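You operate a simulated robot arm through the tools that you are given. There is no shell and no other tool. Be economical: measure what you need, move in short steps, check, and stop when the job is done.

The job below is to be done with a simulated robot arm. You get a single attempt, and the scene is never put back.

## Task
Put the blue sleeve in the red tote. Take the white bottle and put it on top of the orange pad. Take the blue-to-green extension and leave it on the left end of the bench. Put the black-to-blue extension on the shelf under the set-up bench. Take the grey pad and put it on the rebuild card. Put the yellow pad on the top tray of the cart away in the tray of the red cart. Shut the wash bench drawer. Open the washer lid. Any order will do. Set down upright: white bottle.
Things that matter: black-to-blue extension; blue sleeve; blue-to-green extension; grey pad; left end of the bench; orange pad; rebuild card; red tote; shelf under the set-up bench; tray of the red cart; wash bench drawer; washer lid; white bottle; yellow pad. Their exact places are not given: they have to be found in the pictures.

The check looks at the end state, three seconds after you hand in, the way a careful person would. Anything else that was tipped, shoved, dropped, spilled or broken makes it a failure. Lids that push on must go on centred and level and be pressed home; caps that screw on are set level and turned clockwise until they are tight.

## Robot
A 5-joint arm with a fingered hand on a trunk, on a base that drives. Base frame: it is fixed to the floor where the robot stands at the start and does not move with it; the origin is under the middle of the robot, x ahead of it, y to its left, z up; the surface under the hand at the start is at about z = 812. Lengths are in mm, angles in degrees, forces in N, time in s.
With the tool pointing down near the work surface it reaches from about 260 to 560 mm from the robot's upright axis, wherever it stands. Its first joint turns from -115.0 to 115.0 degrees. Places, roughly: black-to-blue extension (4x4x4 cm) [3500, 600, 900]; blue sleeve (13x5x5 cm) [500, 200, 800]; blue-to-green extension (4x4x4 cm) [3500, 600, 900]; grey pad (7x10x3 cm) [2000, 800, 900]; left end of the bench [-700, 2600, 900]; orange pad (8x6x4 cm) [-1600, -1200, 900]; rebuild card [-3000, 750, 750]; red tote (49x24x11 cm) [500, 700, 800]; shelf under the set-up bench (18x76 cm) [3580, 840, 240]; tray of the red cart [-2700, 600, 800]; wash bench drawer [1700, 1000, 800]; washer lid [1100, 700, 900]; white bottle [1500, 250, 1250]; yellow pad (8x6x4 cm) [1900, -1300, 800]. The tool tilts only in the upright plane through the base axis and itself; it spins freely about its own axis. Payload 2.9 kg.
Tool frame: the origin (TCP) lies between the finger pads and is the grasp point; the fingertips stand 22 mm ahead of it; z points along the fingers, y is the line along which they close. The gripper opens to 124 mm. The gripper's body begins 60 mm behind the TCP. The gripper is a hand of 3 fingers: y runs from the thumb to the fingers, the wrist lies at [0, 0, -218] in the tool frame, and closing takes about 1.5 s.
Orientation is told as [roll, pitch, yaw] about the base's x, y, z axes, in that order, counted from this pose: with the fingers straight down and closing along the base's y, the tool's x points along the base's -x, its y along +y and its z along -z.

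## Interface
- The arm moves only by the tool move_arm. Its arguments are lists of equal length, an entry for each row: "angular": the turn, a rotation vector about the tool's x, y, z in degrees, a list of three; "offset": the shift along the tool's x, y, z in mm, a list of three; "claw": the gripper command, from -1 (shut) to 1 (fully open), values between in proportion. In form: {"angular": [[ax, ay, az], ...], "offset": [[dx, dy, dz], ...], "claw": [claw, ...]}. A call has 1 to 8 rows; each row shifts and turns the commanded pose from where the row before left it, along the tool's axes as they then stand. A row lasts 0.2 s, in which the tool goes at most 50 mm and 8.6 degrees; a call with a longer step from one row to the next is refused whole, and so is a gripper value outside its range. A pose out of reach is approached as far as the arm can. The call stops where the force on the tool passes 40 N (or 10 N more than at its start, if that is more) or the arm is blocked; 0.2 s more then pass. The fingers move at their own pace (about 153 mm/s each) and stop on an object; they squeeze with about 25 N. The grip force told is the motor's: it shows also when the fingers shut on nothing. Time passes only in rows, and 0.2 s behind the last, so rows that do not move let the fingers close. The reply holds the time, the measured pose of the TCP, the force on the tool along the base axes, the opening and the grip force, in the units named above and with some noise, with the torque about the TCP (base axes, N m) and any sound that the robot's microphone picked up.
- Cameras (640 x 400 px; columns grow to the right, rows downward): "scene" is now at [5.8, 161.1, 1634]; the picture's right is [0.25, -0.97, 0.00], its down [-0.83, -0.22, -0.51] and it looks along [0.50, 0.13, -0.86] (base axes); focal length 260 px, centre (320, 200). "wrist" rides on the gripper at [64, -37, -75] in the tool frame; the picture's right is [0.50, 0.87, 0.00], its down [-0.62, 0.36, -0.70] and it looks along [-0.61, 0.35, 0.71] (tool axes); focal length 230 px, centre (320, 200).
- snapshot(camera): a new picture of that camera. No time passes.
- raise_lower(by): slides the trunk up (or, below 0, down) by that many mm; the arm and the scene camera ride with it, the base frame stays. It gives what a move gives, with no picture.
- drive_base(legs): drives the robot by 1 to 6 legs, each [ahead, left, turn to the left] in mm, mm and degrees, along the robot's own axes; the way and the turn of a leg run together, so that a leg with both is an arc; at most 1500 mm and 180 degrees a leg. The arm and the cameras ride along, it lands a little off, and it stops where it bumps. It gives what a move gives.
- hand_shape(shape): the hand has 3 fingers and takes this shape, open, in about a second: jaw (thumb against the fingers, like two jaws); tri (thumb and two fingers); tip (a fingertip pinch); poke (one finger out to press); point (the index stretched); flat (the hand flat); cup (the hand cupped); fist (a fist). The gripper value then closes the fingers along that shape, each until it touches; the sizes above hold for jaw. It gives what a move gives, with no picture.
- turn_head(pan, tilt): turns the head with the scene camera to pan (to the left, within 155 degrees either way) and tilt (down, from -29 to 69), counted from straight ahead of the robot. It gives what a move gives.
- probe_pixels(camera, pixels): there is no depth. For up to 12 entries [column, row, z] of the newest picture of that camera ("zoom" is the newest enlarged one), the place [x, y] in the base frame at which the ray of that pixel passes the height z, good to about 2 mm. No time passes.
- inspect(camera, box): a new picture of the part [left, top, right, bottom] of that camera's present view, enlarged. No time passes.
- sign_off(): hands the job in; it is judged then, once.

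Work in short steps. Measure before you move; look again where a grasp or a placing could have gone wrong, and mend it. You have 138 turns and 170 pictures in all, those below and enlarged ones among them. Open the gripper and draw the arm clear of the work before you hand the job in, unless the task says otherwise.

The tools are called after "Request:" as name(argument=value, ...) on one line, values as JSON. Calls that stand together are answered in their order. move_arm: Moves the arm, as the interface text tells. Its arguments: {"type":"object","properties":{"angular":{"type":"array","items":{"type":"array","items":{"type":"number"}}},"offset":{"type":"array","items":{"type":"array","items":{"type":"number"}}},"claw":{"type":"array","items":{"type":"number"}}},"required":["angular","offset","claw"]} The other tools are called the same way: raise_lower (by) slides the trunk up or down; hand_shape (shape) gives the hand a shape; drive_base (legs) drives the base; turn_head (pan, tilt) turns the head that bears the scene camera; snapshot (camera) takes a picture; probe_pixels (camera, pixels) gives the place at which the rays of pixels pass given heights; inspect (camera, box) takes an enlarged picture of a part of a camera's view; sign_off () hands the job in.

At the start:

```text
t: 0.0
eef_pos: [329.8, 197.0, 1099.1]
orientation: [0.1, 0.0, 0.0]
contact_force: [-0.5, -0.7, -0.2]
moment: [0.01, 0.02, 0.03]
gripper_width: 123.8
grip_force: 0.1
shape: jaw
trunk travel left (down, up): [-750.0, 240.0]
robot x, y, heading: [-0.9, 2.3, 0.0]
head pan, tilt: [14.6, 59.2]
```

scene: 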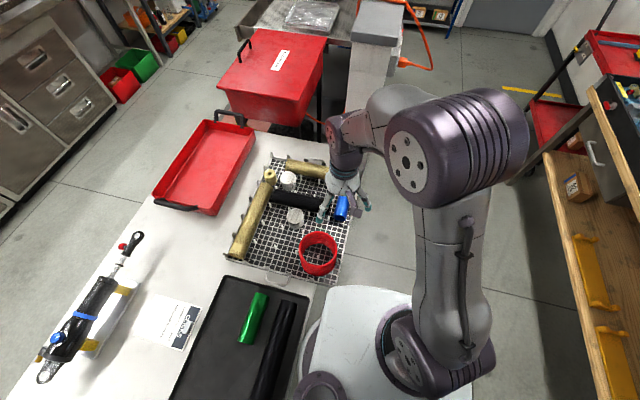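
wrist: 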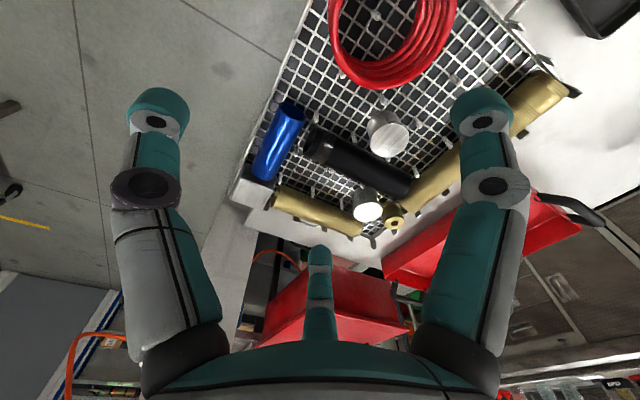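

The blue sleeve shows at about scene (342,207) and the red tote at (205,165). I enlarge that area in both cameras to measure it.

Request:
inspect(camera="scene", box=[220, 130, 380, 290])

Request:
inspect(camera="wrist", box=[200, 60, 440, 260])

Request:
probe_pixels(camera="wrist", pixels=[[290, 103, 850], [262, 182, 850], [277, 142, 850], [290, 103, 830], [262, 182, 830]])

Request:
probe_pixels(camera="scene", pixels=[[205, 122, 900], [253, 127, 900], [200, 213, 900], [155, 195, 900], [342, 207, 850], [205, 165, 812]])

```text
2.50 times, centred on (300, 210) of scene
```

zoom: 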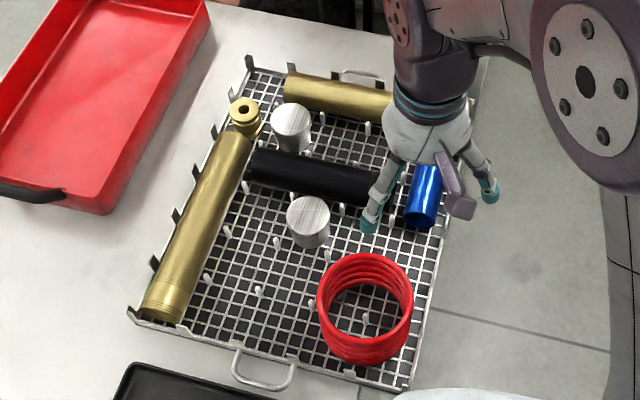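

```text
2.00 times, centred on (320, 160) of wrist
```

zoom: 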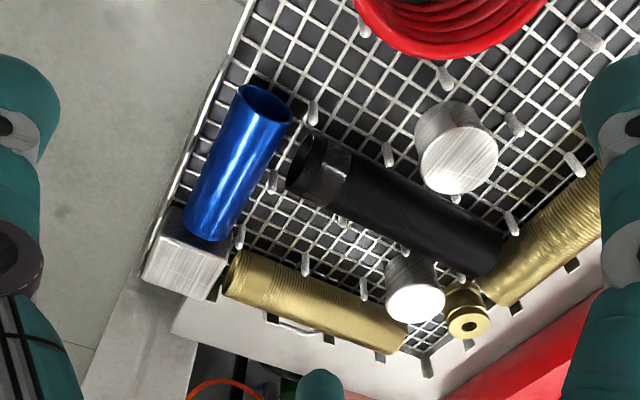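

```text
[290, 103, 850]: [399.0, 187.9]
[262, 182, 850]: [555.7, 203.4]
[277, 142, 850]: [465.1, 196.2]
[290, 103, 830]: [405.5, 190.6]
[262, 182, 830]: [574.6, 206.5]
```

```text
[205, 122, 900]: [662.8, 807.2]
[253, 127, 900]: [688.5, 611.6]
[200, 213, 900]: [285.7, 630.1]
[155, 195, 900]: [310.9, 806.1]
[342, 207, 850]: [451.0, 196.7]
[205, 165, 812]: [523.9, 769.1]
```

The sleeve lies nearly along x from x≈400 to 540 at y≈197, with the black tube to its left. I go above it, lower a little, and look again from close by.

Request:
move_arm(angular=[[0, 0, 0], [0, 0, 0], [0, 0, 0], [0, 0, 0], [0, 0, 0]], offset=[[-45, 0, 0], [-45, 0, 0], [-30, 0, 30], [0, 0, 45], [0, 0, 25]], claw=[1, 1, 1, 1, 1])

Request:
snapshot(camera="wrist")

Request:
inspect(camera="scene", box=[240, 130, 400, 230])

```text
t: 1.2
eef_pos: [450.6, 196.3, 997.7]
orientation: [0.0, 0.0, 0.1]
contact_force: [-0.1, -0.2, 0.2]
moment: [0.0, -0.01, 0.01]
gripper_width: 123.8
grip_force: 0.0
shape: jaw
trunk travel left (down, up): [-750.0, 240.0]
robot x, y, heading: [-1.2, 0.7, -0.1]
head pan, tilt: [14.6, 59.2]
```

```text
165 pictures are left
```

wrist: 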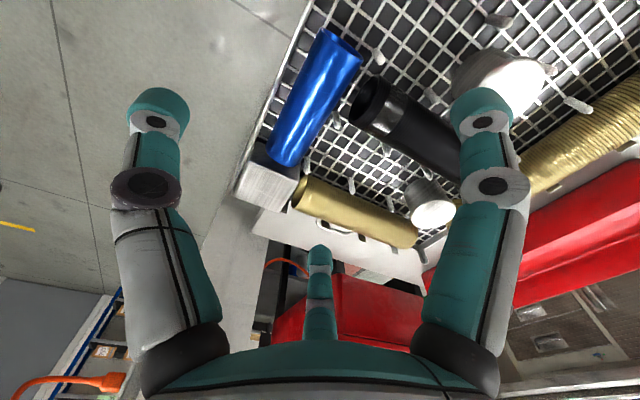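

```text
4.00 times, centred on (320, 180) of scene
```

zoom: 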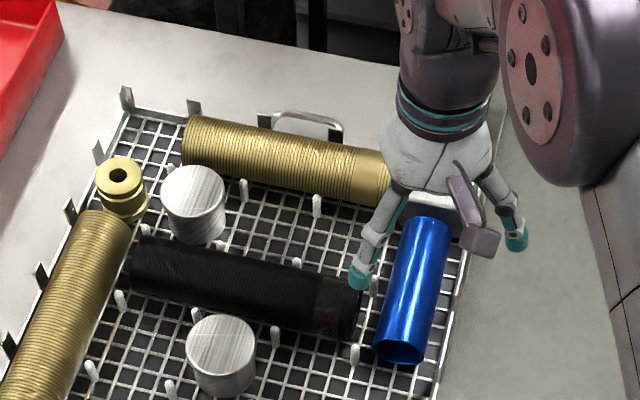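

Probing the sleeve's silhouette and the end of the black tube from both pictures.

Request:
probe_pixels(camera="wrist", pixels=[[341, 47, 855], [283, 160, 855], [323, 30, 855], [361, 60, 855], [352, 112, 855], [378, 80, 855], [295, 165, 855], [268, 160, 855], [275, 170, 880], [376, 62, 850], [330, 168, 840]])

Request:
probe_pixels(camera="zoom", pixels=[[400, 350, 855], [428, 218, 870], [378, 340, 855], [425, 350, 855], [355, 310, 855], [355, 345, 870], [372, 285, 870], [440, 195, 880]])

```text
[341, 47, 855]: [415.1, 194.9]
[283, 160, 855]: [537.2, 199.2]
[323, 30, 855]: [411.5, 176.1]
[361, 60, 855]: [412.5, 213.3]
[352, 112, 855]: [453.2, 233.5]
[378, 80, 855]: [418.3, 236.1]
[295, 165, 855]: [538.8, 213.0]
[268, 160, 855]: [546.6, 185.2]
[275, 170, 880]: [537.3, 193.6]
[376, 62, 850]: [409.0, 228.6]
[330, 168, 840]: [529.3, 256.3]
```

```text
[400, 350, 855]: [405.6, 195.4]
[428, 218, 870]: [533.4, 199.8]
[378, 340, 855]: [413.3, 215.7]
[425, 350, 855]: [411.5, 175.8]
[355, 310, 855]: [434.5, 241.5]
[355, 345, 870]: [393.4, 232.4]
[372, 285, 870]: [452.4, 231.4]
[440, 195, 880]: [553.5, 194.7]
```

The sleeve's centre is about (475,197), its diameter about 45. The hand looks like a tripod in the picture, so I close it partly here and see where the fingers go.

Request:
move_arm(angular=[[0, 0, 0], [0, 0, 0], [0, 0, 0]], offset=[[-20, 0, 0], [0, 0, 0], [0, 0, 0]], claw=[0.2, 0.2, 0.2])

Request:
snapshot(camera="wrist")

Request:
inspect(camera="scene", box=[260, 120, 420, 220])

```text
t: 2.0
eef_pos: [471.2, 197.3, 997.5]
orientation: [0.0, 0.0, 0.0]
contact_force: [-0.8, -0.8, 0.0]
moment: [0.0, 0.02, 0.0]
gripper_width: 74.8
grip_force: 0.0
shape: jaw
trunk travel left (down, up): [-750.0, 240.0]
robot x, y, heading: [-2.3, -1.9, -0.2]
head pan, tilt: [14.6, 59.2]
```

```text
163 pictures are left
```

wrist: 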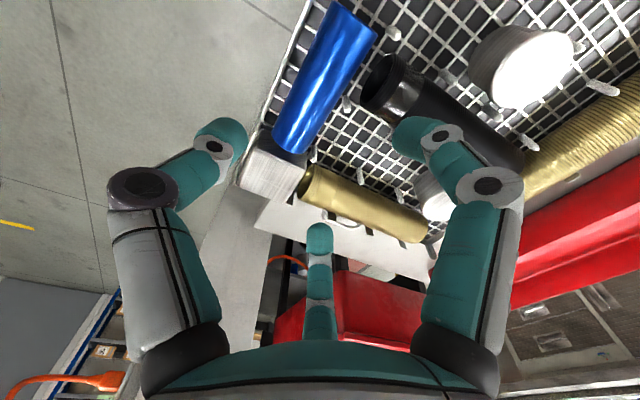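

```text
4.00 times, centred on (340, 170) of scene
```

zoom: 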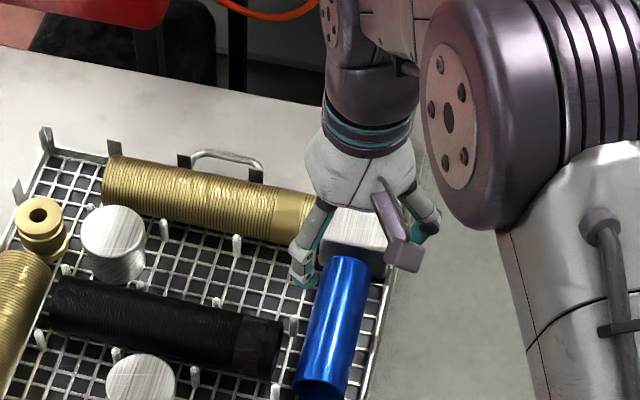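

The fingers stand as a tripod (thumb at tool −y, the two others at ±64 in x when open). If I spin the hand −60° about its axis, a single finger goes into the free corridor on the sleeve's left, and the other two stay on the free right side.

Request:
move_arm(angular=[[0, 0, -7.5], [0, 0, -7.5], [0, 0, -7.5], [0, 0, -7.5], [0, 0, -7.5], [0, 0, -7.5], [0, 0, -7.5], [0, 0, -7.5]], offset=[[-18, 0, 0], [0, 0, 0], [0, 0, 0], [0, 0, 0], [0, 0, 0], [0, 0, 0], [0, 0, 0], [0, 0, 0]], claw=[1, 1, 1, 1, 1, 1, 1, 1])

Request:
snapshot(camera="wrist")

Request:
inspect(camera="scene", box=[260, 120, 420, 220])

```text
t: 3.8
eef_pos: [488.9, 195.8, 997.4]
orientation: [0.0, 0.0, 60.1]
contact_force: [0.1, 0.2, -0.2]
moment: [-0.01, 0.05, 0.02]
gripper_width: 124.0
grip_force: 0.0
shape: jaw
trunk travel left (down, up): [-750.0, 240.0]
robot x, y, heading: [0.5, 3.1, -0.1]
head pan, tilt: [14.6, 59.2]
```

```text
161 pictures are left
```

wrist: 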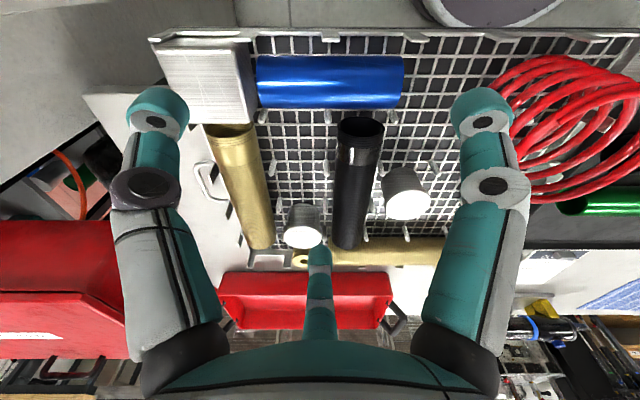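

```text
4.00 times, centred on (340, 170) of scene
```

zoom: 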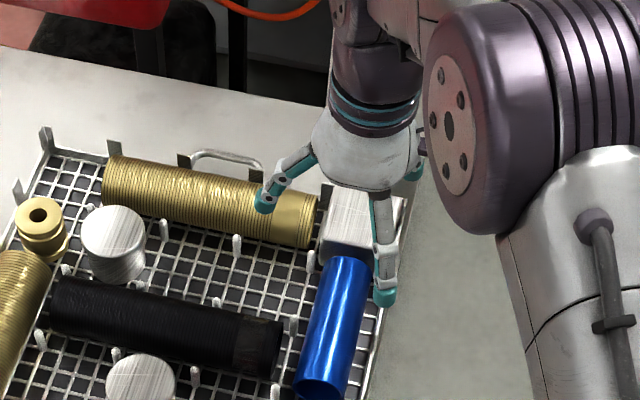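

Clear view now: sleeve columns 256–403, block at 155–252, black tube 335–385. Probing these.

Request:
probe_pixels(camera="wrist", pixels=[[256, 80, 855], [403, 80, 855], [330, 57, 855], [330, 106, 855], [330, 82, 870], [252, 100, 880], [160, 45, 880], [255, 122, 880], [335, 130, 865], [335, 200, 865], [272, 200, 865], [258, 130, 865]])

```text
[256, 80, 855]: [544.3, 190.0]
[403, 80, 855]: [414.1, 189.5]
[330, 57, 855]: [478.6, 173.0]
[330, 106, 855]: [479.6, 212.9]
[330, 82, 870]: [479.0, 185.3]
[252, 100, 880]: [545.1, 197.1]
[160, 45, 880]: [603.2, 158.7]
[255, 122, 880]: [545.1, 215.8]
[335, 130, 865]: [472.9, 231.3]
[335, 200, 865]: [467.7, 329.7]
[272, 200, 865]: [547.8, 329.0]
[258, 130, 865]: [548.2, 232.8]
```

The free corridor beside the sleeve is x 473–547 and the block's near corner is at (545,159). I turn 7° clockwise, shift to (480,188), go down to about z 900 and look.

Request:
move_arm(angular=[[0, 0, 7], [0, 0, 0], [0, 0, 0], [0, 0, 0]], offset=[[11.4, 3.8, 0], [0, 0, 40], [0, 0, 40], [0, 0, 15]], claw=[1, 1, 1, 1])

Request:
snapshot(camera="wrist")

Request:
inspect(camera="scene", box=[260, 120, 420, 220])

```text
t: 4.8
eef_pos: [479.5, 187.6, 905.3]
orientation: [0.0, 0.0, 53.0]
contact_force: [-0.2, 0.6, -0.6]
moment: [0.02, 0.03, 0.02]
gripper_width: 123.7
grip_force: 0.0
shape: jaw
trunk travel left (down, up): [-750.0, 240.0]
robot x, y, heading: [3.7, 1.0, 0.0]
head pan, tilt: [14.6, 59.2]
```

```text
159 pictures are left
```

wrist: 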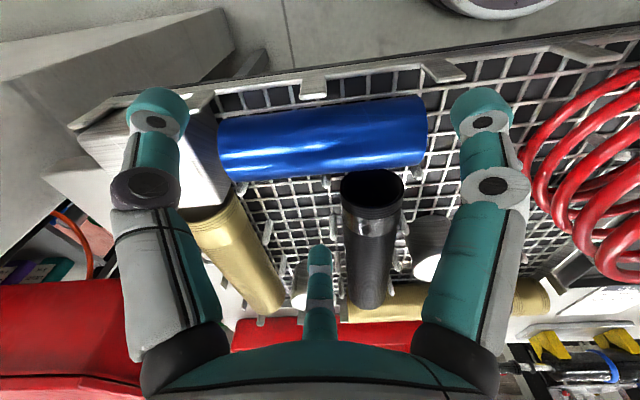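

```text
4.00 times, centred on (340, 170) of scene
```

zoom: 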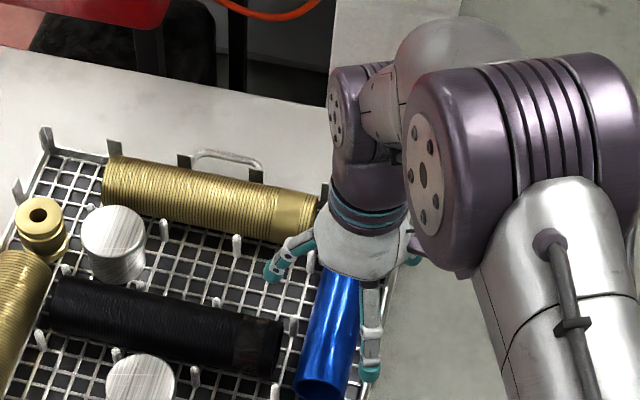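

The fingers straddle the sleeve, between the rim tabs. I go down to z≈864; a contact would stop the move.

Request:
move_arm(angular=[[0, 0, 0], [0, 0, 0], [0, 0, 0]], offset=[[0, 0, 15], [0, 0, 15], [0, 0, 11]], claw=[1, 1, 1])

Request:
snapshot(camera="wrist")

```text
t: 5.6
eef_pos: [477.5, 184.0, 863.4]
orientation: [0.1, 0.1, 53.0]
contact_force: [0.4, -8.1, 5.4]
moment: [-0.25, 0.36, 0.57]
gripper_width: 123.9
grip_force: 0.1
shape: jaw
trunk travel left (down, up): [-750.0, 240.0]
robot x, y, heading: [1.4, -2.9, -0.1]
head pan, tilt: [14.6, 59.2]
```

```text
157 pictures are left
```

wrist: 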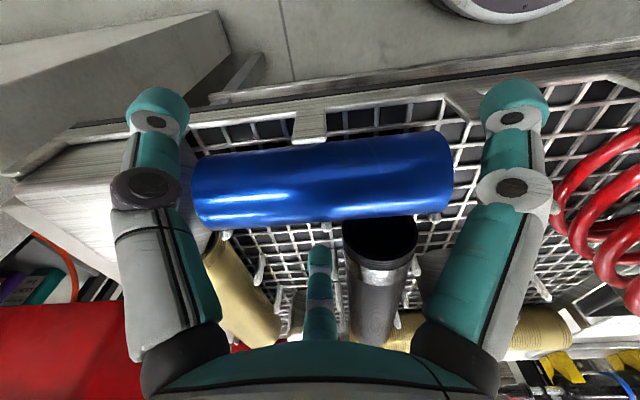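

A light contact (−8 N in y) on the near finger, probably a rim tab. I rise 8 mm and shift a bit toward −x-free side, then look at forces.

Request:
move_arm(angular=[[0, 0, 0], [0, 0, 0]], offset=[[0, 0, -8], [0, 0, 0]], claw=[1, 1])

Request:
snapshot(camera="wrist")

```text
t: 6.2
eef_pos: [477.2, 188.2, 872.1]
orientation: [0.0, -0.1, 53.0]
contact_force: [-1.9, -0.3, 0.7]
moment: [-0.03, 0.11, 0.01]
gripper_width: 123.8
grip_force: 0.1
shape: jaw
trunk travel left (down, up): [-750.0, 240.0]
robot x, y, heading: [-0.7, -2.4, 0.0]
head pan, tilt: [14.6, 59.2]
```

```text
156 pictures are left
```

wrist: 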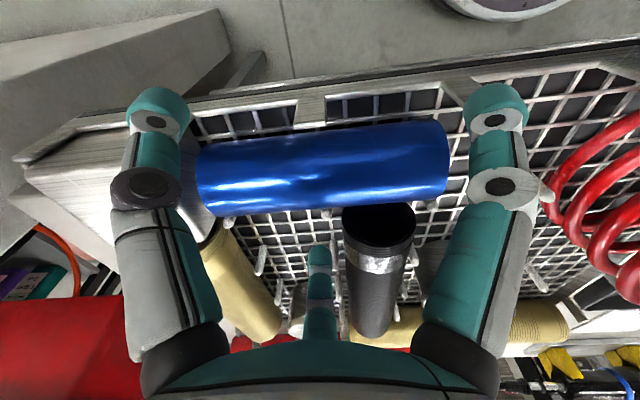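

Forces are free again. I shift 6 mm in +x, lower 5 mm and close on the sleeve.

Request:
move_arm(angular=[[0, 0, 0], [0, 0, 0], [0, 0, 0], [0, 0, 0], [0, 0, 0], [0, 0, 0], [0, 0, 0], [0, 0, 0]], offset=[[-3.6, -4.8, 0], [0, 0, 5], [0, 0, 0], [0, 0, 0], [0, 0, 0], [0, 0, 0], [0, 0, 0], [0, 0, 0]], claw=[1, 1, 0.5, 0, -0.5, -1, -1, -1])

Request:
snapshot(camera="wrist")

```text
t: 7.6
eef_pos: [483.7, 189.2, 868.6]
orientation: [-0.1, -0.3, 53.0]
contact_force: [-5.2, 0.3, 30.3]
moment: [0.02, 0.21, -0.06]
gripper_width: 0.2
grip_force: 24.7
shape: jaw
trunk travel left (down, up): [-750.0, 240.0]
robot x, y, heading: [-2.8, -1.0, 0.2]
head pan, tilt: [14.6, 59.2]
stopped in row 7: the force on the tool passed its limit at 49 N (the readings are from after the stop); the commanded pose is now the measured one
```

```text
155 pictures are left
```

wrist: 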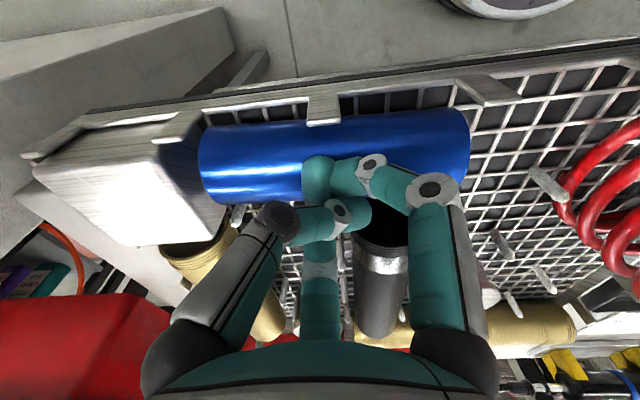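

The fingers slid over the top and met above the sleeve: too high. I open, rise, and look at how other hand shapes arrange the fingers.

Request:
move_arm(angular=[[0, 0, 0], [0, 0, 0], [0, 0, 0], [0, 0, 0]], offset=[[0, 0, -5], [0, 0, -20], [0, 0, -40], [0, 0, -40]], claw=[-0.5, 0.5, 1, 1])

Request:
hand_shape(shape="tri")

Request:
snapshot(camera="wrist")

Request:
hand_shape(shape="tip")

Request:
snapshot(camera="wrist")

```text
t: 8.6
eef_pos: [485.0, 188.7, 973.8]
orientation: [-0.1, -0.3, 53.0]
contact_force: [-0.3, 0.4, 0.7]
moment: [-0.01, 0.05, 0.01]
gripper_width: 124.1
grip_force: 0.0
shape: jaw
trunk travel left (down, up): [-750.0, 240.0]
robot x, y, heading: [2.0, 2.6, 0.1]
head pan, tilt: [14.6, 59.2]
```

```text
t: 9.5
eef_pos: [485.9, 187.9, 972.5]
orientation: [-0.1, -0.3, 53.1]
contact_force: [-0.4, -0.4, 0.1]
moment: [0.01, 0.0, -0.02]
gripper_width: 123.8
grip_force: 0.1
shape: tri
trunk travel left (down, up): [-750.0, 240.0]
robot x, y, heading: [-0.7, -3.5, -0.0]
head pan, tilt: [14.6, 59.2]
```

```text
154 pictures are left
```

wrist: 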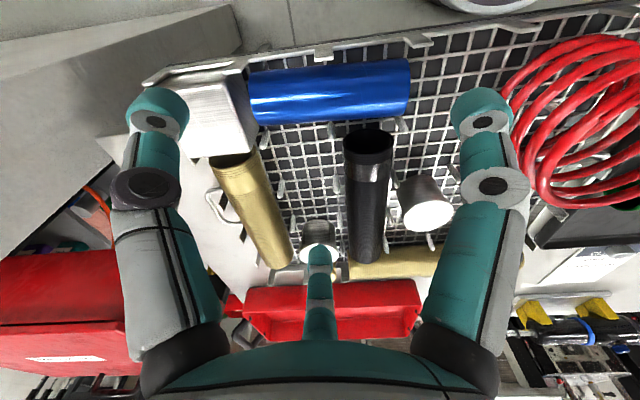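

```text
t: 10.4
eef_pos: [484.9, 189.6, 972.9]
orientation: [-0.1, -0.2, 53.0]
contact_force: [0.1, -0.2, -0.1]
moment: [-0.01, -0.03, -0.04]
gripper_width: 124.0
grip_force: 0.1
shape: tip
trunk travel left (down, up): [-750.0, 240.0]
robot x, y, heading: [2.7, -2.4, 0.1]
head pan, tilt: [14.6, 59.2]
```

```text
153 pictures are left
```

wrist: 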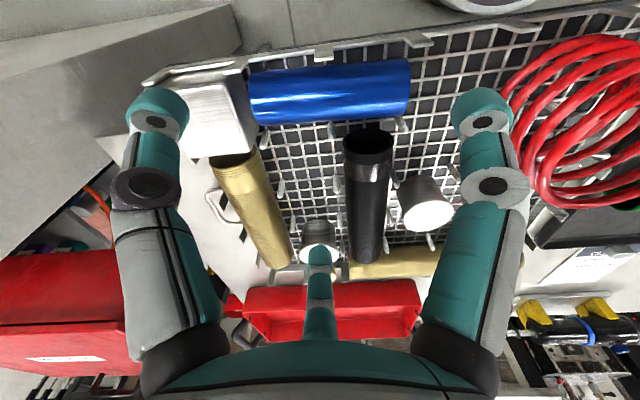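

All shapes open alike, so I go back to jaw; I probe the rim tabs (tops at about (322,55),(418,40),(245,65)) and the sleeve again for a lower grasp.

Request:
hand_shape(shape="jaw")

Request:
inspect(camera="wrist", box=[160, 10, 480, 210])

Request:
probe_pixels(camera="wrist", pixels=[[322, 55, 850], [418, 40, 850], [245, 65, 850], [250, 98, 855], [408, 90, 855], [322, 55, 830], [418, 40, 830], [515, 25, 830], [345, 165, 865], [330, 70, 855], [330, 122, 855]])

```text
t: 11.3
eef_pos: [485.9, 188.6, 973.0]
orientation: [-0.1, -0.2, 53.0]
contact_force: [0.3, -0.3, 0.2]
moment: [-0.02, 0.0, -0.03]
gripper_width: 123.8
grip_force: 0.0
shape: jaw
trunk travel left (down, up): [-750.0, 240.0]
robot x, y, heading: [-2.6, -1.4, 0.1]
head pan, tilt: [14.6, 59.2]
```

```text
2.00 times, centred on (320, 110) of wrist
```

zoom: 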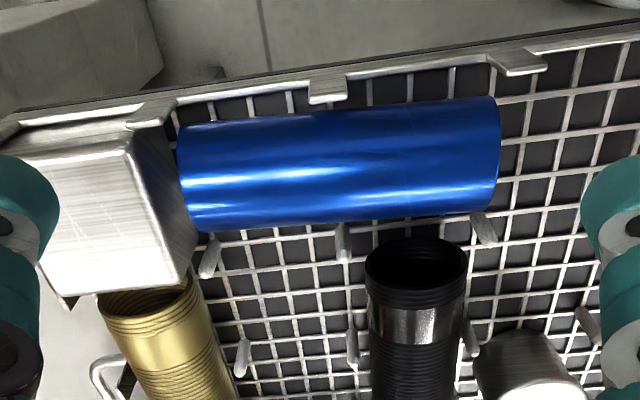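

```text
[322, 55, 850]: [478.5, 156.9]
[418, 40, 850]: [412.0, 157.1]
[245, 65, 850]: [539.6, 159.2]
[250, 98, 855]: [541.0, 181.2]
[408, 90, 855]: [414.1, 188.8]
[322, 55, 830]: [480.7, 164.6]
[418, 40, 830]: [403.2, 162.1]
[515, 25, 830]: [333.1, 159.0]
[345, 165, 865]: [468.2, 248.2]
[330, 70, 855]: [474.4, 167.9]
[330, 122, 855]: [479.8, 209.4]
```

Tabs stand at x≈410, 479, 541 (y≈158), and pegs on the left of the sleeve. I triangulate the peg tops with the wrist zoom (tops at (342,262), (488,243), (205,277)) to find a free slot for the fingers.

Request:
probe_pixels(camera="zoom", pixels=[[342, 262, 835], [342, 262, 850], [342, 262, 865], [488, 243, 835], [488, 243, 850], [488, 243, 865], [205, 277, 850], [330, 103, 850], [330, 103, 835], [200, 232, 855], [495, 210, 855], [420, 275, 865]])

Request:
inspect(camera="scene", box=[280, 140, 380, 240])

```text
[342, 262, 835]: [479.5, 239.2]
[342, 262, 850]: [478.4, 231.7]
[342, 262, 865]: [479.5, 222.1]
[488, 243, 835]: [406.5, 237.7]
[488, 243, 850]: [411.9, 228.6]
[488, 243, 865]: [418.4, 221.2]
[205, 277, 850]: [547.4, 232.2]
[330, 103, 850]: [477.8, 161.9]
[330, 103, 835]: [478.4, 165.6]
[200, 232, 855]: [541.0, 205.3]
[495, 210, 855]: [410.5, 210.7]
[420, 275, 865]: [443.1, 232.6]
```

```text
4.00 times, centred on (330, 190) of scene
```

zoom: 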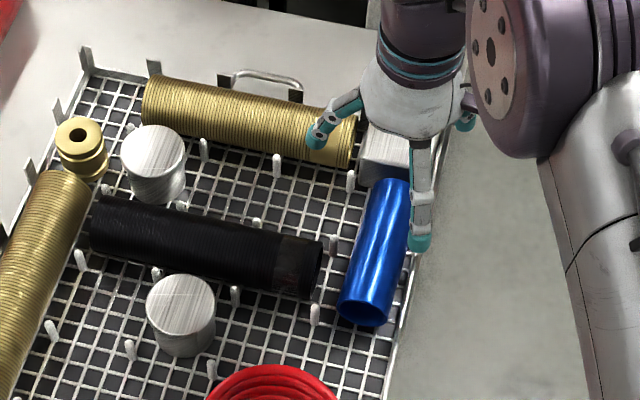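

I match the peg top in this scene zoom (333,234), and sleeve outline points, to fix the heights.

Request:
probe_pixels(camera="zoom", pixels=[[333, 235, 835], [333, 235, 850], [333, 235, 865], [315, 303, 835], [315, 303, 850], [351, 172, 850], [365, 310, 845], [340, 300, 845], [388, 318, 845], [410, 180, 868], [276, 155, 850], [366, 292, 865]])

```text
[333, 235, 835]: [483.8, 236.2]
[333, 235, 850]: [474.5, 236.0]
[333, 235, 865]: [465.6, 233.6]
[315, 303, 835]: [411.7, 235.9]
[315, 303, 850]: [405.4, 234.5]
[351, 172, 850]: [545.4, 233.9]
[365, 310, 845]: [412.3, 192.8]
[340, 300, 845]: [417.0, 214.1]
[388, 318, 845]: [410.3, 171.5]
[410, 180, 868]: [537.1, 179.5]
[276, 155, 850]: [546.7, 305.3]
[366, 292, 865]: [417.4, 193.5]
```

Pegs stand at (409|478|546, 234) with tops at z≈845; the sleeve's axis is at about z 845. A narrower opening (claw 0.42), yaw 49 and centre (484,176) should put each finger between the pegs and tabs. I go down to z≈880 and check.

Request:
move_arm(angular=[[0, 0, 4], [0, 0, 0], [0, 0, 0], [0, 0, 0]], offset=[[10.5, -6, 0], [0, 0, 40], [0, 0, 40], [0, 0, 13]], claw=[0.42, 0.42, 0.42, 0.42])

Request:
snapshot(camera="wrist")

Request:
inspect(camera="scene", box=[280, 140, 380, 240])

```text
t: 12.3
eef_pos: [485.2, 175.7, 880.1]
orientation: [-0.1, -0.2, 49.1]
contact_force: [0.4, 0.2, -0.5]
moment: [-0.02, 0.03, 0.03]
gripper_width: 88.5
grip_force: 0.2
shape: jaw
trunk travel left (down, up): [-750.0, 240.0]
robot x, y, heading: [0.2, 2.7, -0.1]
head pan, tilt: [14.6, 59.2]
```

```text
150 pictures are left
```

wrist: 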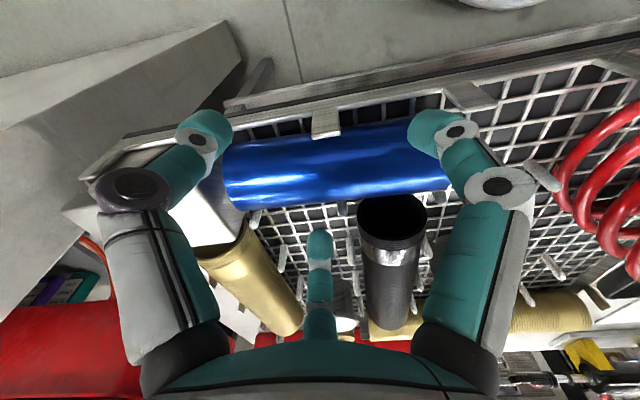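

```text
4.00 times, centred on (330, 190) of scene
```

zoom: 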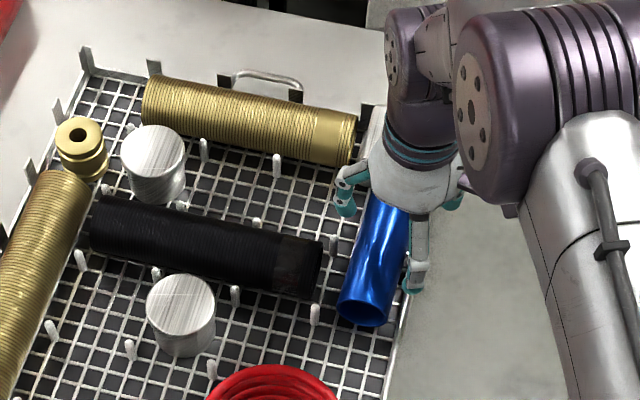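

The fingertips sit in the gaps as planned. I descend to z≈856.

Request:
move_arm(angular=[[0, 0, 0], [0, 0, 0], [0, 0, 0]], offset=[[0, 0, 10], [0, 0, 10], [0, 0, 4]], claw=[0.42, 0.42, 0.42])

Request:
snapshot(camera="wrist")

```text
t: 13.1
eef_pos: [485.6, 176.8, 855.2]
orientation: [-0.1, -0.2, 49.0]
contact_force: [0.2, -0.9, 0.2]
moment: [-0.01, 0.03, 0.02]
gripper_width: 88.2
grip_force: 0.0
shape: jaw
trunk travel left (down, up): [-750.0, 240.0]
robot x, y, heading: [-0.3, -1.3, -0.0]
head pan, tilt: [14.6, 59.2]
```

```text
148 pictures are left
```

wrist: 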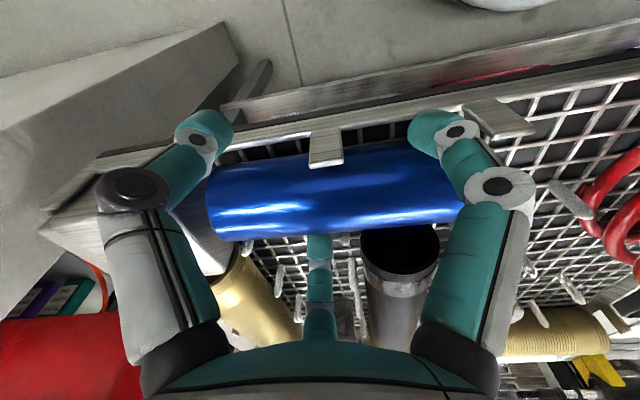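

No contact; the sleeve is between the fingers. I close gently and look.

Request:
move_arm(angular=[[0, 0, 0], [0, 0, 0], [0, 0, 0], [0, 0, 0], [0, 0, 0], [0, 0, 0]], offset=[[0, 0, 2], [0, 0, 0], [0, 0, 0], [0, 0, 0], [0, 0, 0], [0, 0, 0]], claw=[0.3, 0.1, -0.2, -0.6, -1, -1])

Request:
snapshot(camera="wrist")

```text
t: 14.5
eef_pos: [486.1, 177.8, 854.3]
orientation: [-0.1, -0.1, 49.0]
contact_force: [0.5, -1.1, -0.6]
moment: [-0.01, -0.01, 0.07]
gripper_width: 41.1
grip_force: 24.6
shape: jaw
trunk travel left (down, up): [-750.0, 240.0]
robot x, y, heading: [-1.4, 5.0, 0.0]
head pan, tilt: [14.6, 59.2]
```

```text
147 pictures are left
```

wrist: 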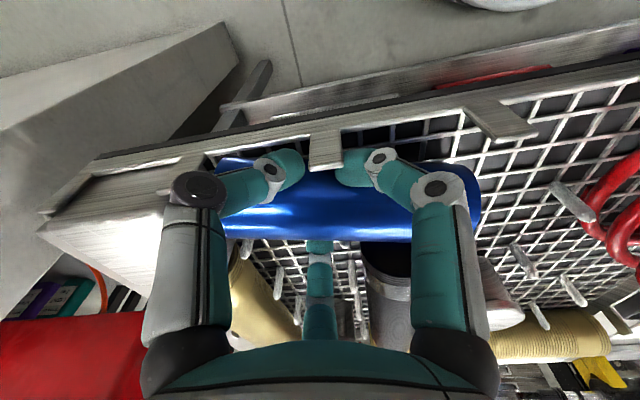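

Width 41 with a firm grip: the sleeve is held. I lift it straight up.

Request:
move_arm(angular=[[0, 0, 0], [0, 0, 0], [0, 0, 0], [0, 0, 0], [0, 0, 0], [0, 0, 0]], offset=[[0, 0, -10], [0, 0, -20], [0, 0, -30], [0, 0, -40], [0, 0, -40], [0, 0, -40]], claw=[-1, -1, -1, -1, -1, -1])

Request:
snapshot(camera="wrist")

Request:
snapshot(camera="scene")

```text
t: 15.9
eef_pos: [484.8, 176.0, 1035.1]
orientation: [-0.1, -0.1, 49.0]
contact_force: [-0.1, -0.2, -1.2]
moment: [-0.03, -0.02, -0.01]
gripper_width: 41.2
grip_force: 24.9
shape: jaw
trunk travel left (down, up): [-750.0, 240.0]
robot x, y, heading: [0.6, -0.5, -0.1]
head pan, tilt: [14.6, 59.2]
```

```text
146 pictures are left
```

wrist: 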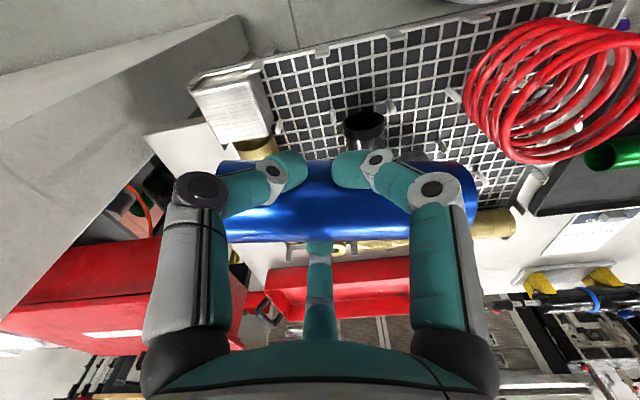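

```text
145 pictures are left
```

scene: 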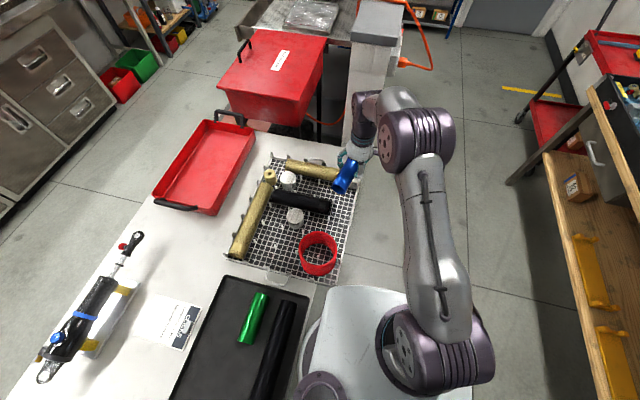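

The sleeve is lifted. The tote is too far to reach from here, so I look round the room before choosing a way.

Request:
turn_head(pan=60, tilt=40)

Request:
snapshot(camera="scene")

Request:
turn_head(pan=130, tilt=30)

Request:
snapshot(camera="scene")

Request:
turn_head(pan=0, tilt=25)

Request:
snapshot(camera="scene")

Request:
turn_head(pan=-60, tilt=30)

Request:
snapshot(camera="scene")

Request:
turn_head(pan=-130, tilt=30)

Request:
snapshot(camera="scene")

```text
t: 17.1
eef_pos: [484.9, 178.0, 1032.8]
orientation: [-0.2, -0.1, 49.0]
contact_force: [0.7, 0.3, -2.0]
moment: [-0.02, 0.0, 0.02]
gripper_width: 40.9
grip_force: 25.3
shape: jaw
trunk travel left (down, up): [-750.0, 240.0]
robot x, y, heading: [-3.3, 0.3, -0.1]
head pan, tilt: [60.0, 40.0]
```

```text
144 pictures are left
```

scene: 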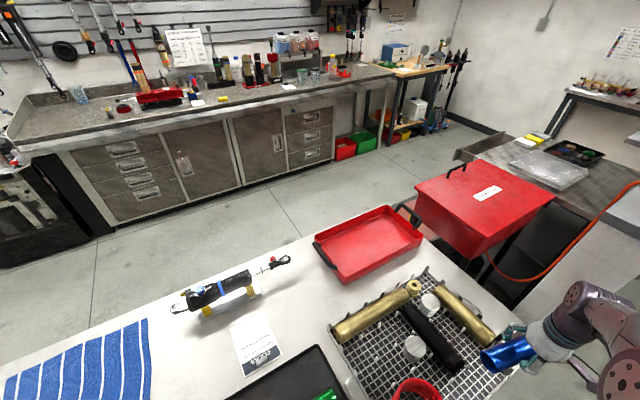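

```text
t: 18.5
eef_pos: [486.1, 176.6, 1033.4]
orientation: [-0.1, -0.2, 48.9]
contact_force: [-0.4, 0.1, -2.0]
moment: [-0.02, -0.01, -0.01]
gripper_width: 41.2
grip_force: 25.2
shape: jaw
trunk travel left (down, up): [-750.0, 240.0]
robot x, y, heading: [0.1, -0.2, -0.0]
head pan, tilt: [130.0, 30.0]
```

```text
143 pictures are left
```

scene: 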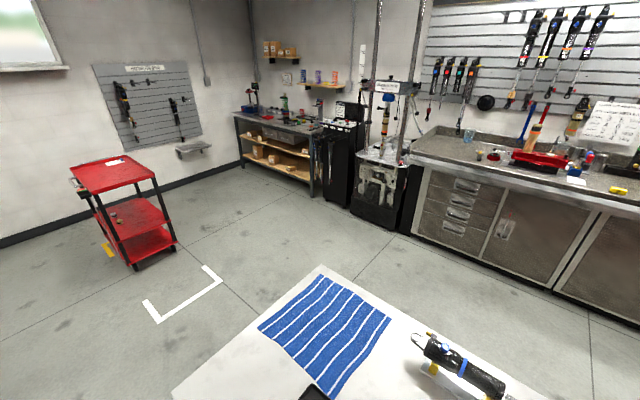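

```text
t: 20.6
eef_pos: [485.7, 177.1, 1033.1]
orientation: [0.0, -0.1, 49.1]
contact_force: [0.0, -0.2, -2.1]
moment: [-0.05, -0.01, 0.0]
gripper_width: 41.0
grip_force: 24.7
shape: jaw
trunk travel left (down, up): [-750.0, 240.0]
robot x, y, heading: [-0.4, -0.8, -0.0]
head pan, tilt: [0.0, 25.0]
```

```text
142 pictures are left
```

scene: 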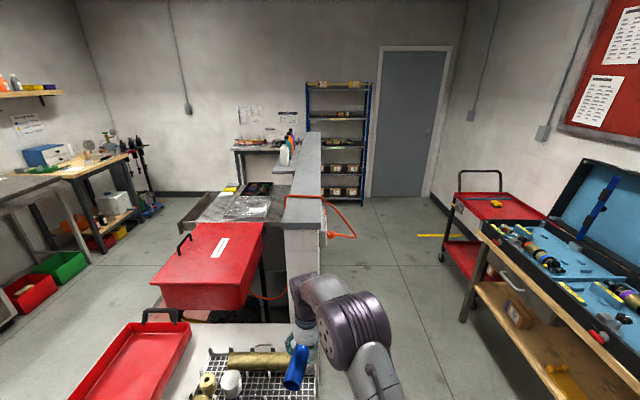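

```text
t: 21.9
eef_pos: [485.5, 177.5, 1032.9]
orientation: [-0.1, -0.1, 49.0]
contact_force: [-0.2, 0.0, -1.8]
moment: [-0.01, 0.0, 0.0]
gripper_width: 41.0
grip_force: 25.2
shape: jaw
trunk travel left (down, up): [-750.0, 240.0]
robot x, y, heading: [0.7, -1.8, -0.2]
head pan, tilt: [-60.0, 30.0]
```

```text
141 pictures are left
```

scene: 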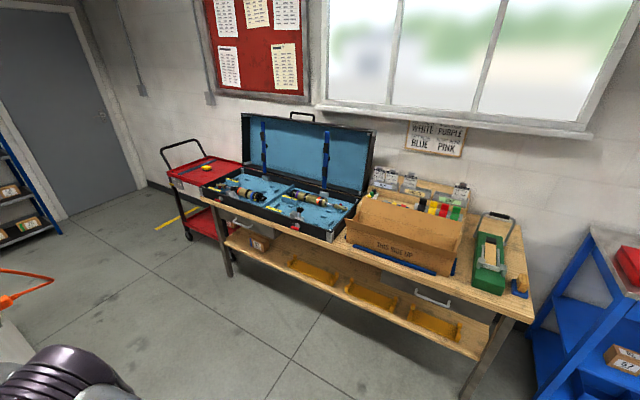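

```text
t: 23.3
eef_pos: [485.3, 176.5, 1032.8]
orientation: [-0.1, -0.1, 48.9]
contact_force: [0.6, 0.4, -1.8]
moment: [-0.03, -0.05, -0.03]
gripper_width: 40.8
grip_force: 24.6
shape: jaw
trunk travel left (down, up): [-750.0, 240.0]
robot x, y, heading: [-1.1, -1.2, 0.1]
head pan, tilt: [-130.0, 30.0]
```

```text
140 pictures are left
```

scene: 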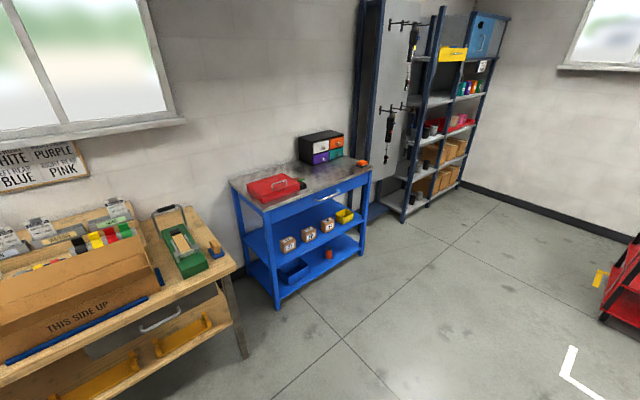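

I need the bench's far end and left edge, to plan a way round its −x end into the left aisle. I look back left and probe.

Request:
turn_head(pan=130, tilt=35)

Request:
snapshot(camera="scene")

Request:
probe_pixels(camera="scene", pixels=[[320, 240, 812], [175, 375, 812], [470, 335, 812], [105, 140, 850], [160, 245, 0], [150, 290, 0], [205, 240, 0], [335, 270, 0], [410, 210, 0], [195, 130, 750]])

Request:
inspect(camera="scene", box=[40, 20, 260, 240])

Request:
turn_head(pan=75, tilt=50)

Request:
snapshot(camera="scene")

```text
t: 26.9
eef_pos: [485.4, 176.2, 1032.1]
orientation: [-0.1, -0.2, 49.1]
contact_force: [-0.2, -0.4, -0.6]
moment: [-0.05, -0.03, -0.01]
gripper_width: 40.8
grip_force: 25.0
shape: jaw
trunk travel left (down, up): [-750.0, 240.0]
robot x, y, heading: [-3.4, -2.3, 0.1]
head pan, tilt: [130.0, 35.0]
```

```text
139 pictures are left
```

scene: 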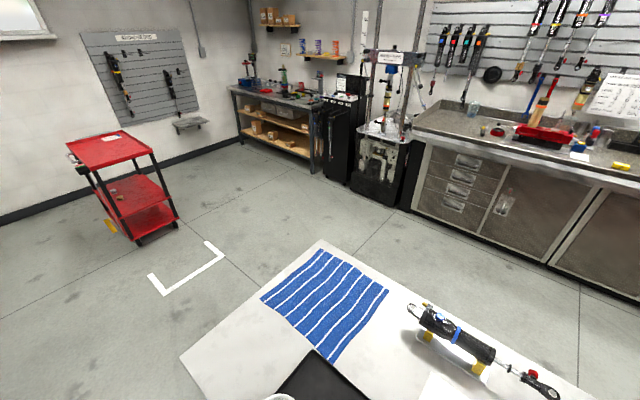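

```text
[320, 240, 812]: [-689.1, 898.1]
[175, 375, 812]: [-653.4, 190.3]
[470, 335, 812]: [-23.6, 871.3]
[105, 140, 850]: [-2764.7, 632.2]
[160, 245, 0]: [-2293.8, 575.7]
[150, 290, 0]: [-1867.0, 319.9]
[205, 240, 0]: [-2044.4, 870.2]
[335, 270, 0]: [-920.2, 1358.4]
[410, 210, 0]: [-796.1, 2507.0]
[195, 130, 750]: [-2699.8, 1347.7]
```

```text
1.82 times, centred on (150, 130) of scene
```

zoom: 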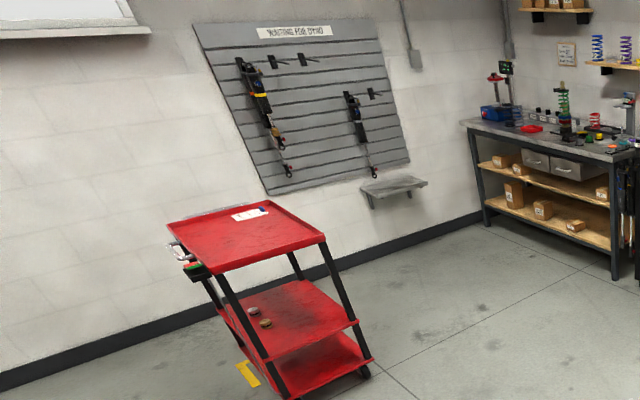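

```text
t: 28.2
eef_pos: [485.3, 177.3, 1032.5]
orientation: [-0.1, -0.1, 49.0]
contact_force: [-0.7, -0.1, -1.6]
moment: [-0.03, -0.03, -0.02]
gripper_width: 41.0
grip_force: 25.1
shape: jaw
trunk travel left (down, up): [-750.0, 240.0]
robot x, y, heading: [-1.6, -0.3, 0.1]
head pan, tilt: [75.0, 50.0]
```

```text
137 pictures are left
```

scene: 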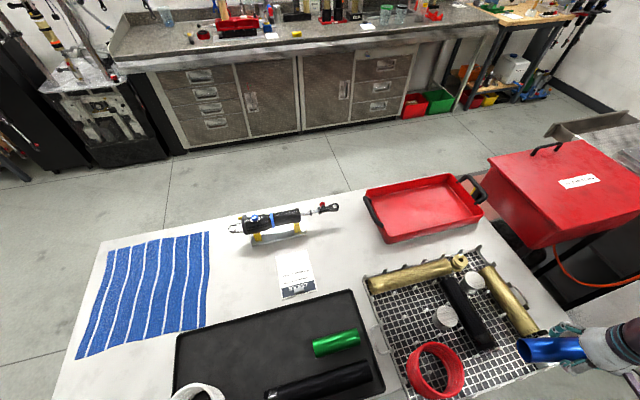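

Bench is x −690…, y ≈180–890. Now I probe the tote, the washer and the counter in this picture.

Request:
probe_pixels(camera="scene", pixels=[[365, 190, 915], [452, 175, 915], [483, 213, 915], [385, 242, 830], [420, 208, 815], [540, 320, 812], [340, 190, 812], [178, 153, 0], [408, 118, 0], [500, 235, 812], [490, 160, 900]])

Request:
turn_head(pan=30, tilt=35)

Request:
snapshot(camera="scene")

```text
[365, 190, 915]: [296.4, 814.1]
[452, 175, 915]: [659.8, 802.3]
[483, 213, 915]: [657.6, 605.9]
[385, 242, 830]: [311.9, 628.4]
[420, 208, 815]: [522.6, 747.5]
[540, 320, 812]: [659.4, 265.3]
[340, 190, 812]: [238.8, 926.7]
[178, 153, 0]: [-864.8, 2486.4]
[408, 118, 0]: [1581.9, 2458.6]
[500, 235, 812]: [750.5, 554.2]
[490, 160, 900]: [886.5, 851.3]
```

```text
t: 29.3
eef_pos: [485.4, 177.1, 1033.2]
orientation: [-0.2, -0.1, 49.1]
contact_force: [0.8, -0.2, -1.3]
moment: [-0.04, -0.03, 0.0]
gripper_width: 41.2
grip_force: 25.3
shape: jaw
trunk travel left (down, up): [-750.0, 240.0]
robot x, y, heading: [1.0, 2.1, -0.1]
head pan, tilt: [30.0, 35.0]
```

```text
136 pictures are left
```

scene: 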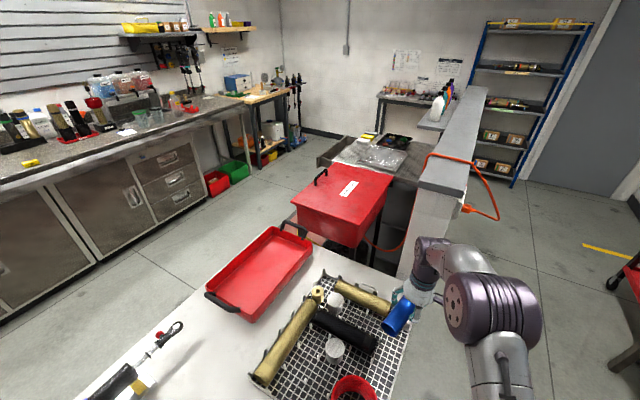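

The left aisle (y 930–2450) is free. I drive back, left past the bench end, forward, and turn to face the bench from its left side near the tote.

Request:
drive_base(legs=[[-1250, 0, 0], [0, 1300, 0], [1500, 0, 0], [240, 0, -90]])

Request:
turn_head(pan=0, tilt=55)

Request:
snapshot(camera="scene")

```text
t: 52.5
eef_pos: [564.1, 714.1, 1033.0]
orientation: [-0.2, -0.1, -38.9]
contact_force: [0.0, -0.2, -1.5]
moment: [-0.03, 0.06, 0.03]
gripper_width: 40.9
grip_force: 24.9
shape: jaw
trunk travel left (down, up): [-750.0, 240.0]
robot x, y, heading: [369.3, 1194.3, -87.8]
head pan, tilt: [30.0, 35.0]
cut short: leg 4
```

```text
t: 53.5
eef_pos: [562.7, 713.3, 1033.7]
orientation: [-0.1, -0.2, -38.9]
contact_force: [-0.7, 0.3, -2.6]
moment: [-0.03, 0.04, 0.03]
gripper_width: 40.9
grip_force: 24.8
shape: jaw
trunk travel left (down, up): [-750.0, 240.0]
robot x, y, heading: [363.8, 1190.9, -87.5]
head pan, tilt: [0.0, 55.0]
```

```text
135 pictures are left
```

scene: 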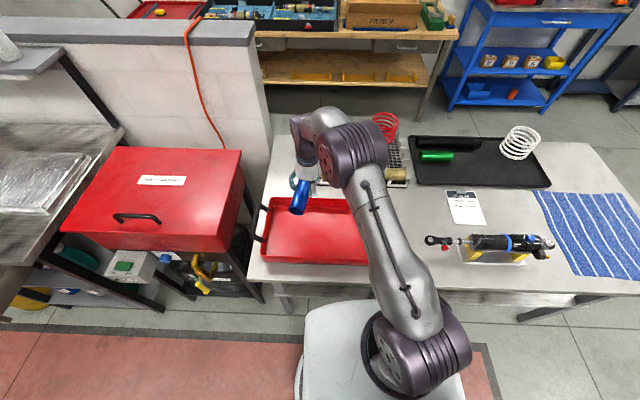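

The hand is already above the tote at (563,714), with the sleeve lying across its width. I shift to x≈518 and spin ~60° so the sleeve lies more along the tote.

Request:
move_arm(angular=[[0, 0, 0], [0, 0, 8.5], [0, 0, 8.5], [0, 0, 8.5], [0, 0, 8.5], [0, 0, 8.5], [0, 0, 8.5], [0, 0, 8.5]], offset=[[35, -28, 0], [0, 0, 10], [0, 0, 10], [0, 0, 10], [0, 0, 10], [0, 0, 10], [0, 0, 10], [0, 0, 10]], claw=[-1, -1, -1, -1, -1, -1, -1, -1])

Request:
snapshot(camera="wrist")

Request:
snapshot(camera="scene")

```text
t: 55.3
eef_pos: [520.6, 714.5, 962.9]
orientation: [0.1, -0.2, -98.5]
contact_force: [-0.3, -0.3, -2.3]
moment: [0.04, 0.03, 0.0]
gripper_width: 40.5
grip_force: 25.1
shape: jaw
trunk travel left (down, up): [-750.0, 240.0]
robot x, y, heading: [368.3, 1190.6, -88.0]
head pan, tilt: [0.0, 55.0]
```

```text
134 pictures are left
```

wrist: 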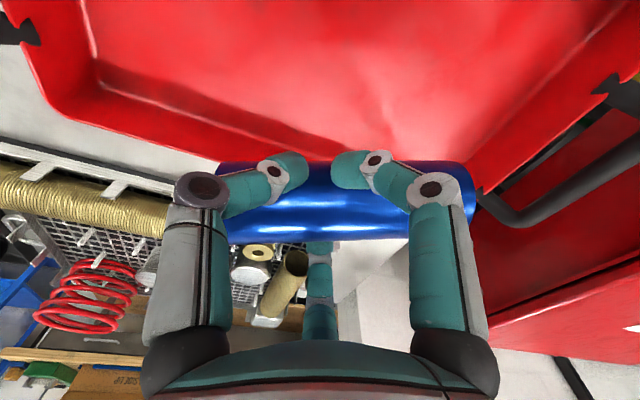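

```text
133 pictures are left
```

scene: 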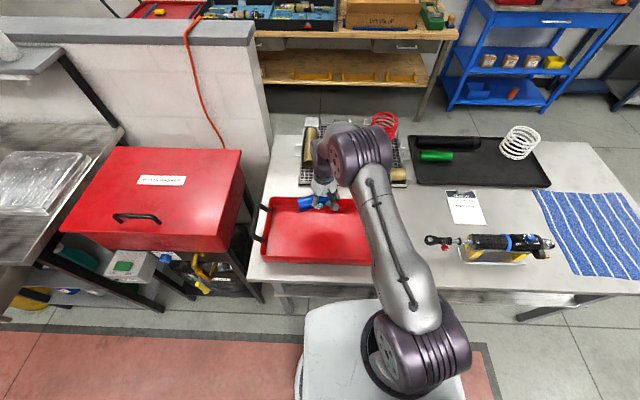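

I check the tote walls against the hand position.

Request:
probe_pixels(camera="scene", pixels=[[272, 199, 915], [260, 255, 915], [365, 255, 915], [320, 212, 935], [310, 235, 815]])

Request:
inspect(camera="scene", box=[240, 140, 400, 280])

```text
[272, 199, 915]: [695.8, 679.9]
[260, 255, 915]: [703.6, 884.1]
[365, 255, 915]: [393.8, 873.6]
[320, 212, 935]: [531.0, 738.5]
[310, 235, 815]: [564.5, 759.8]
```

```text
2.86 times, centred on (320, 210) of scene
```

zoom: 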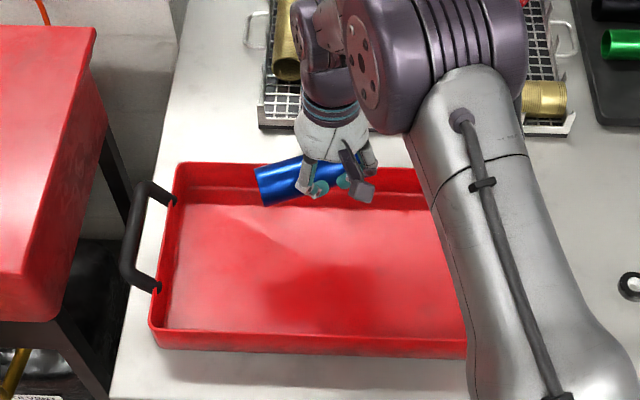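

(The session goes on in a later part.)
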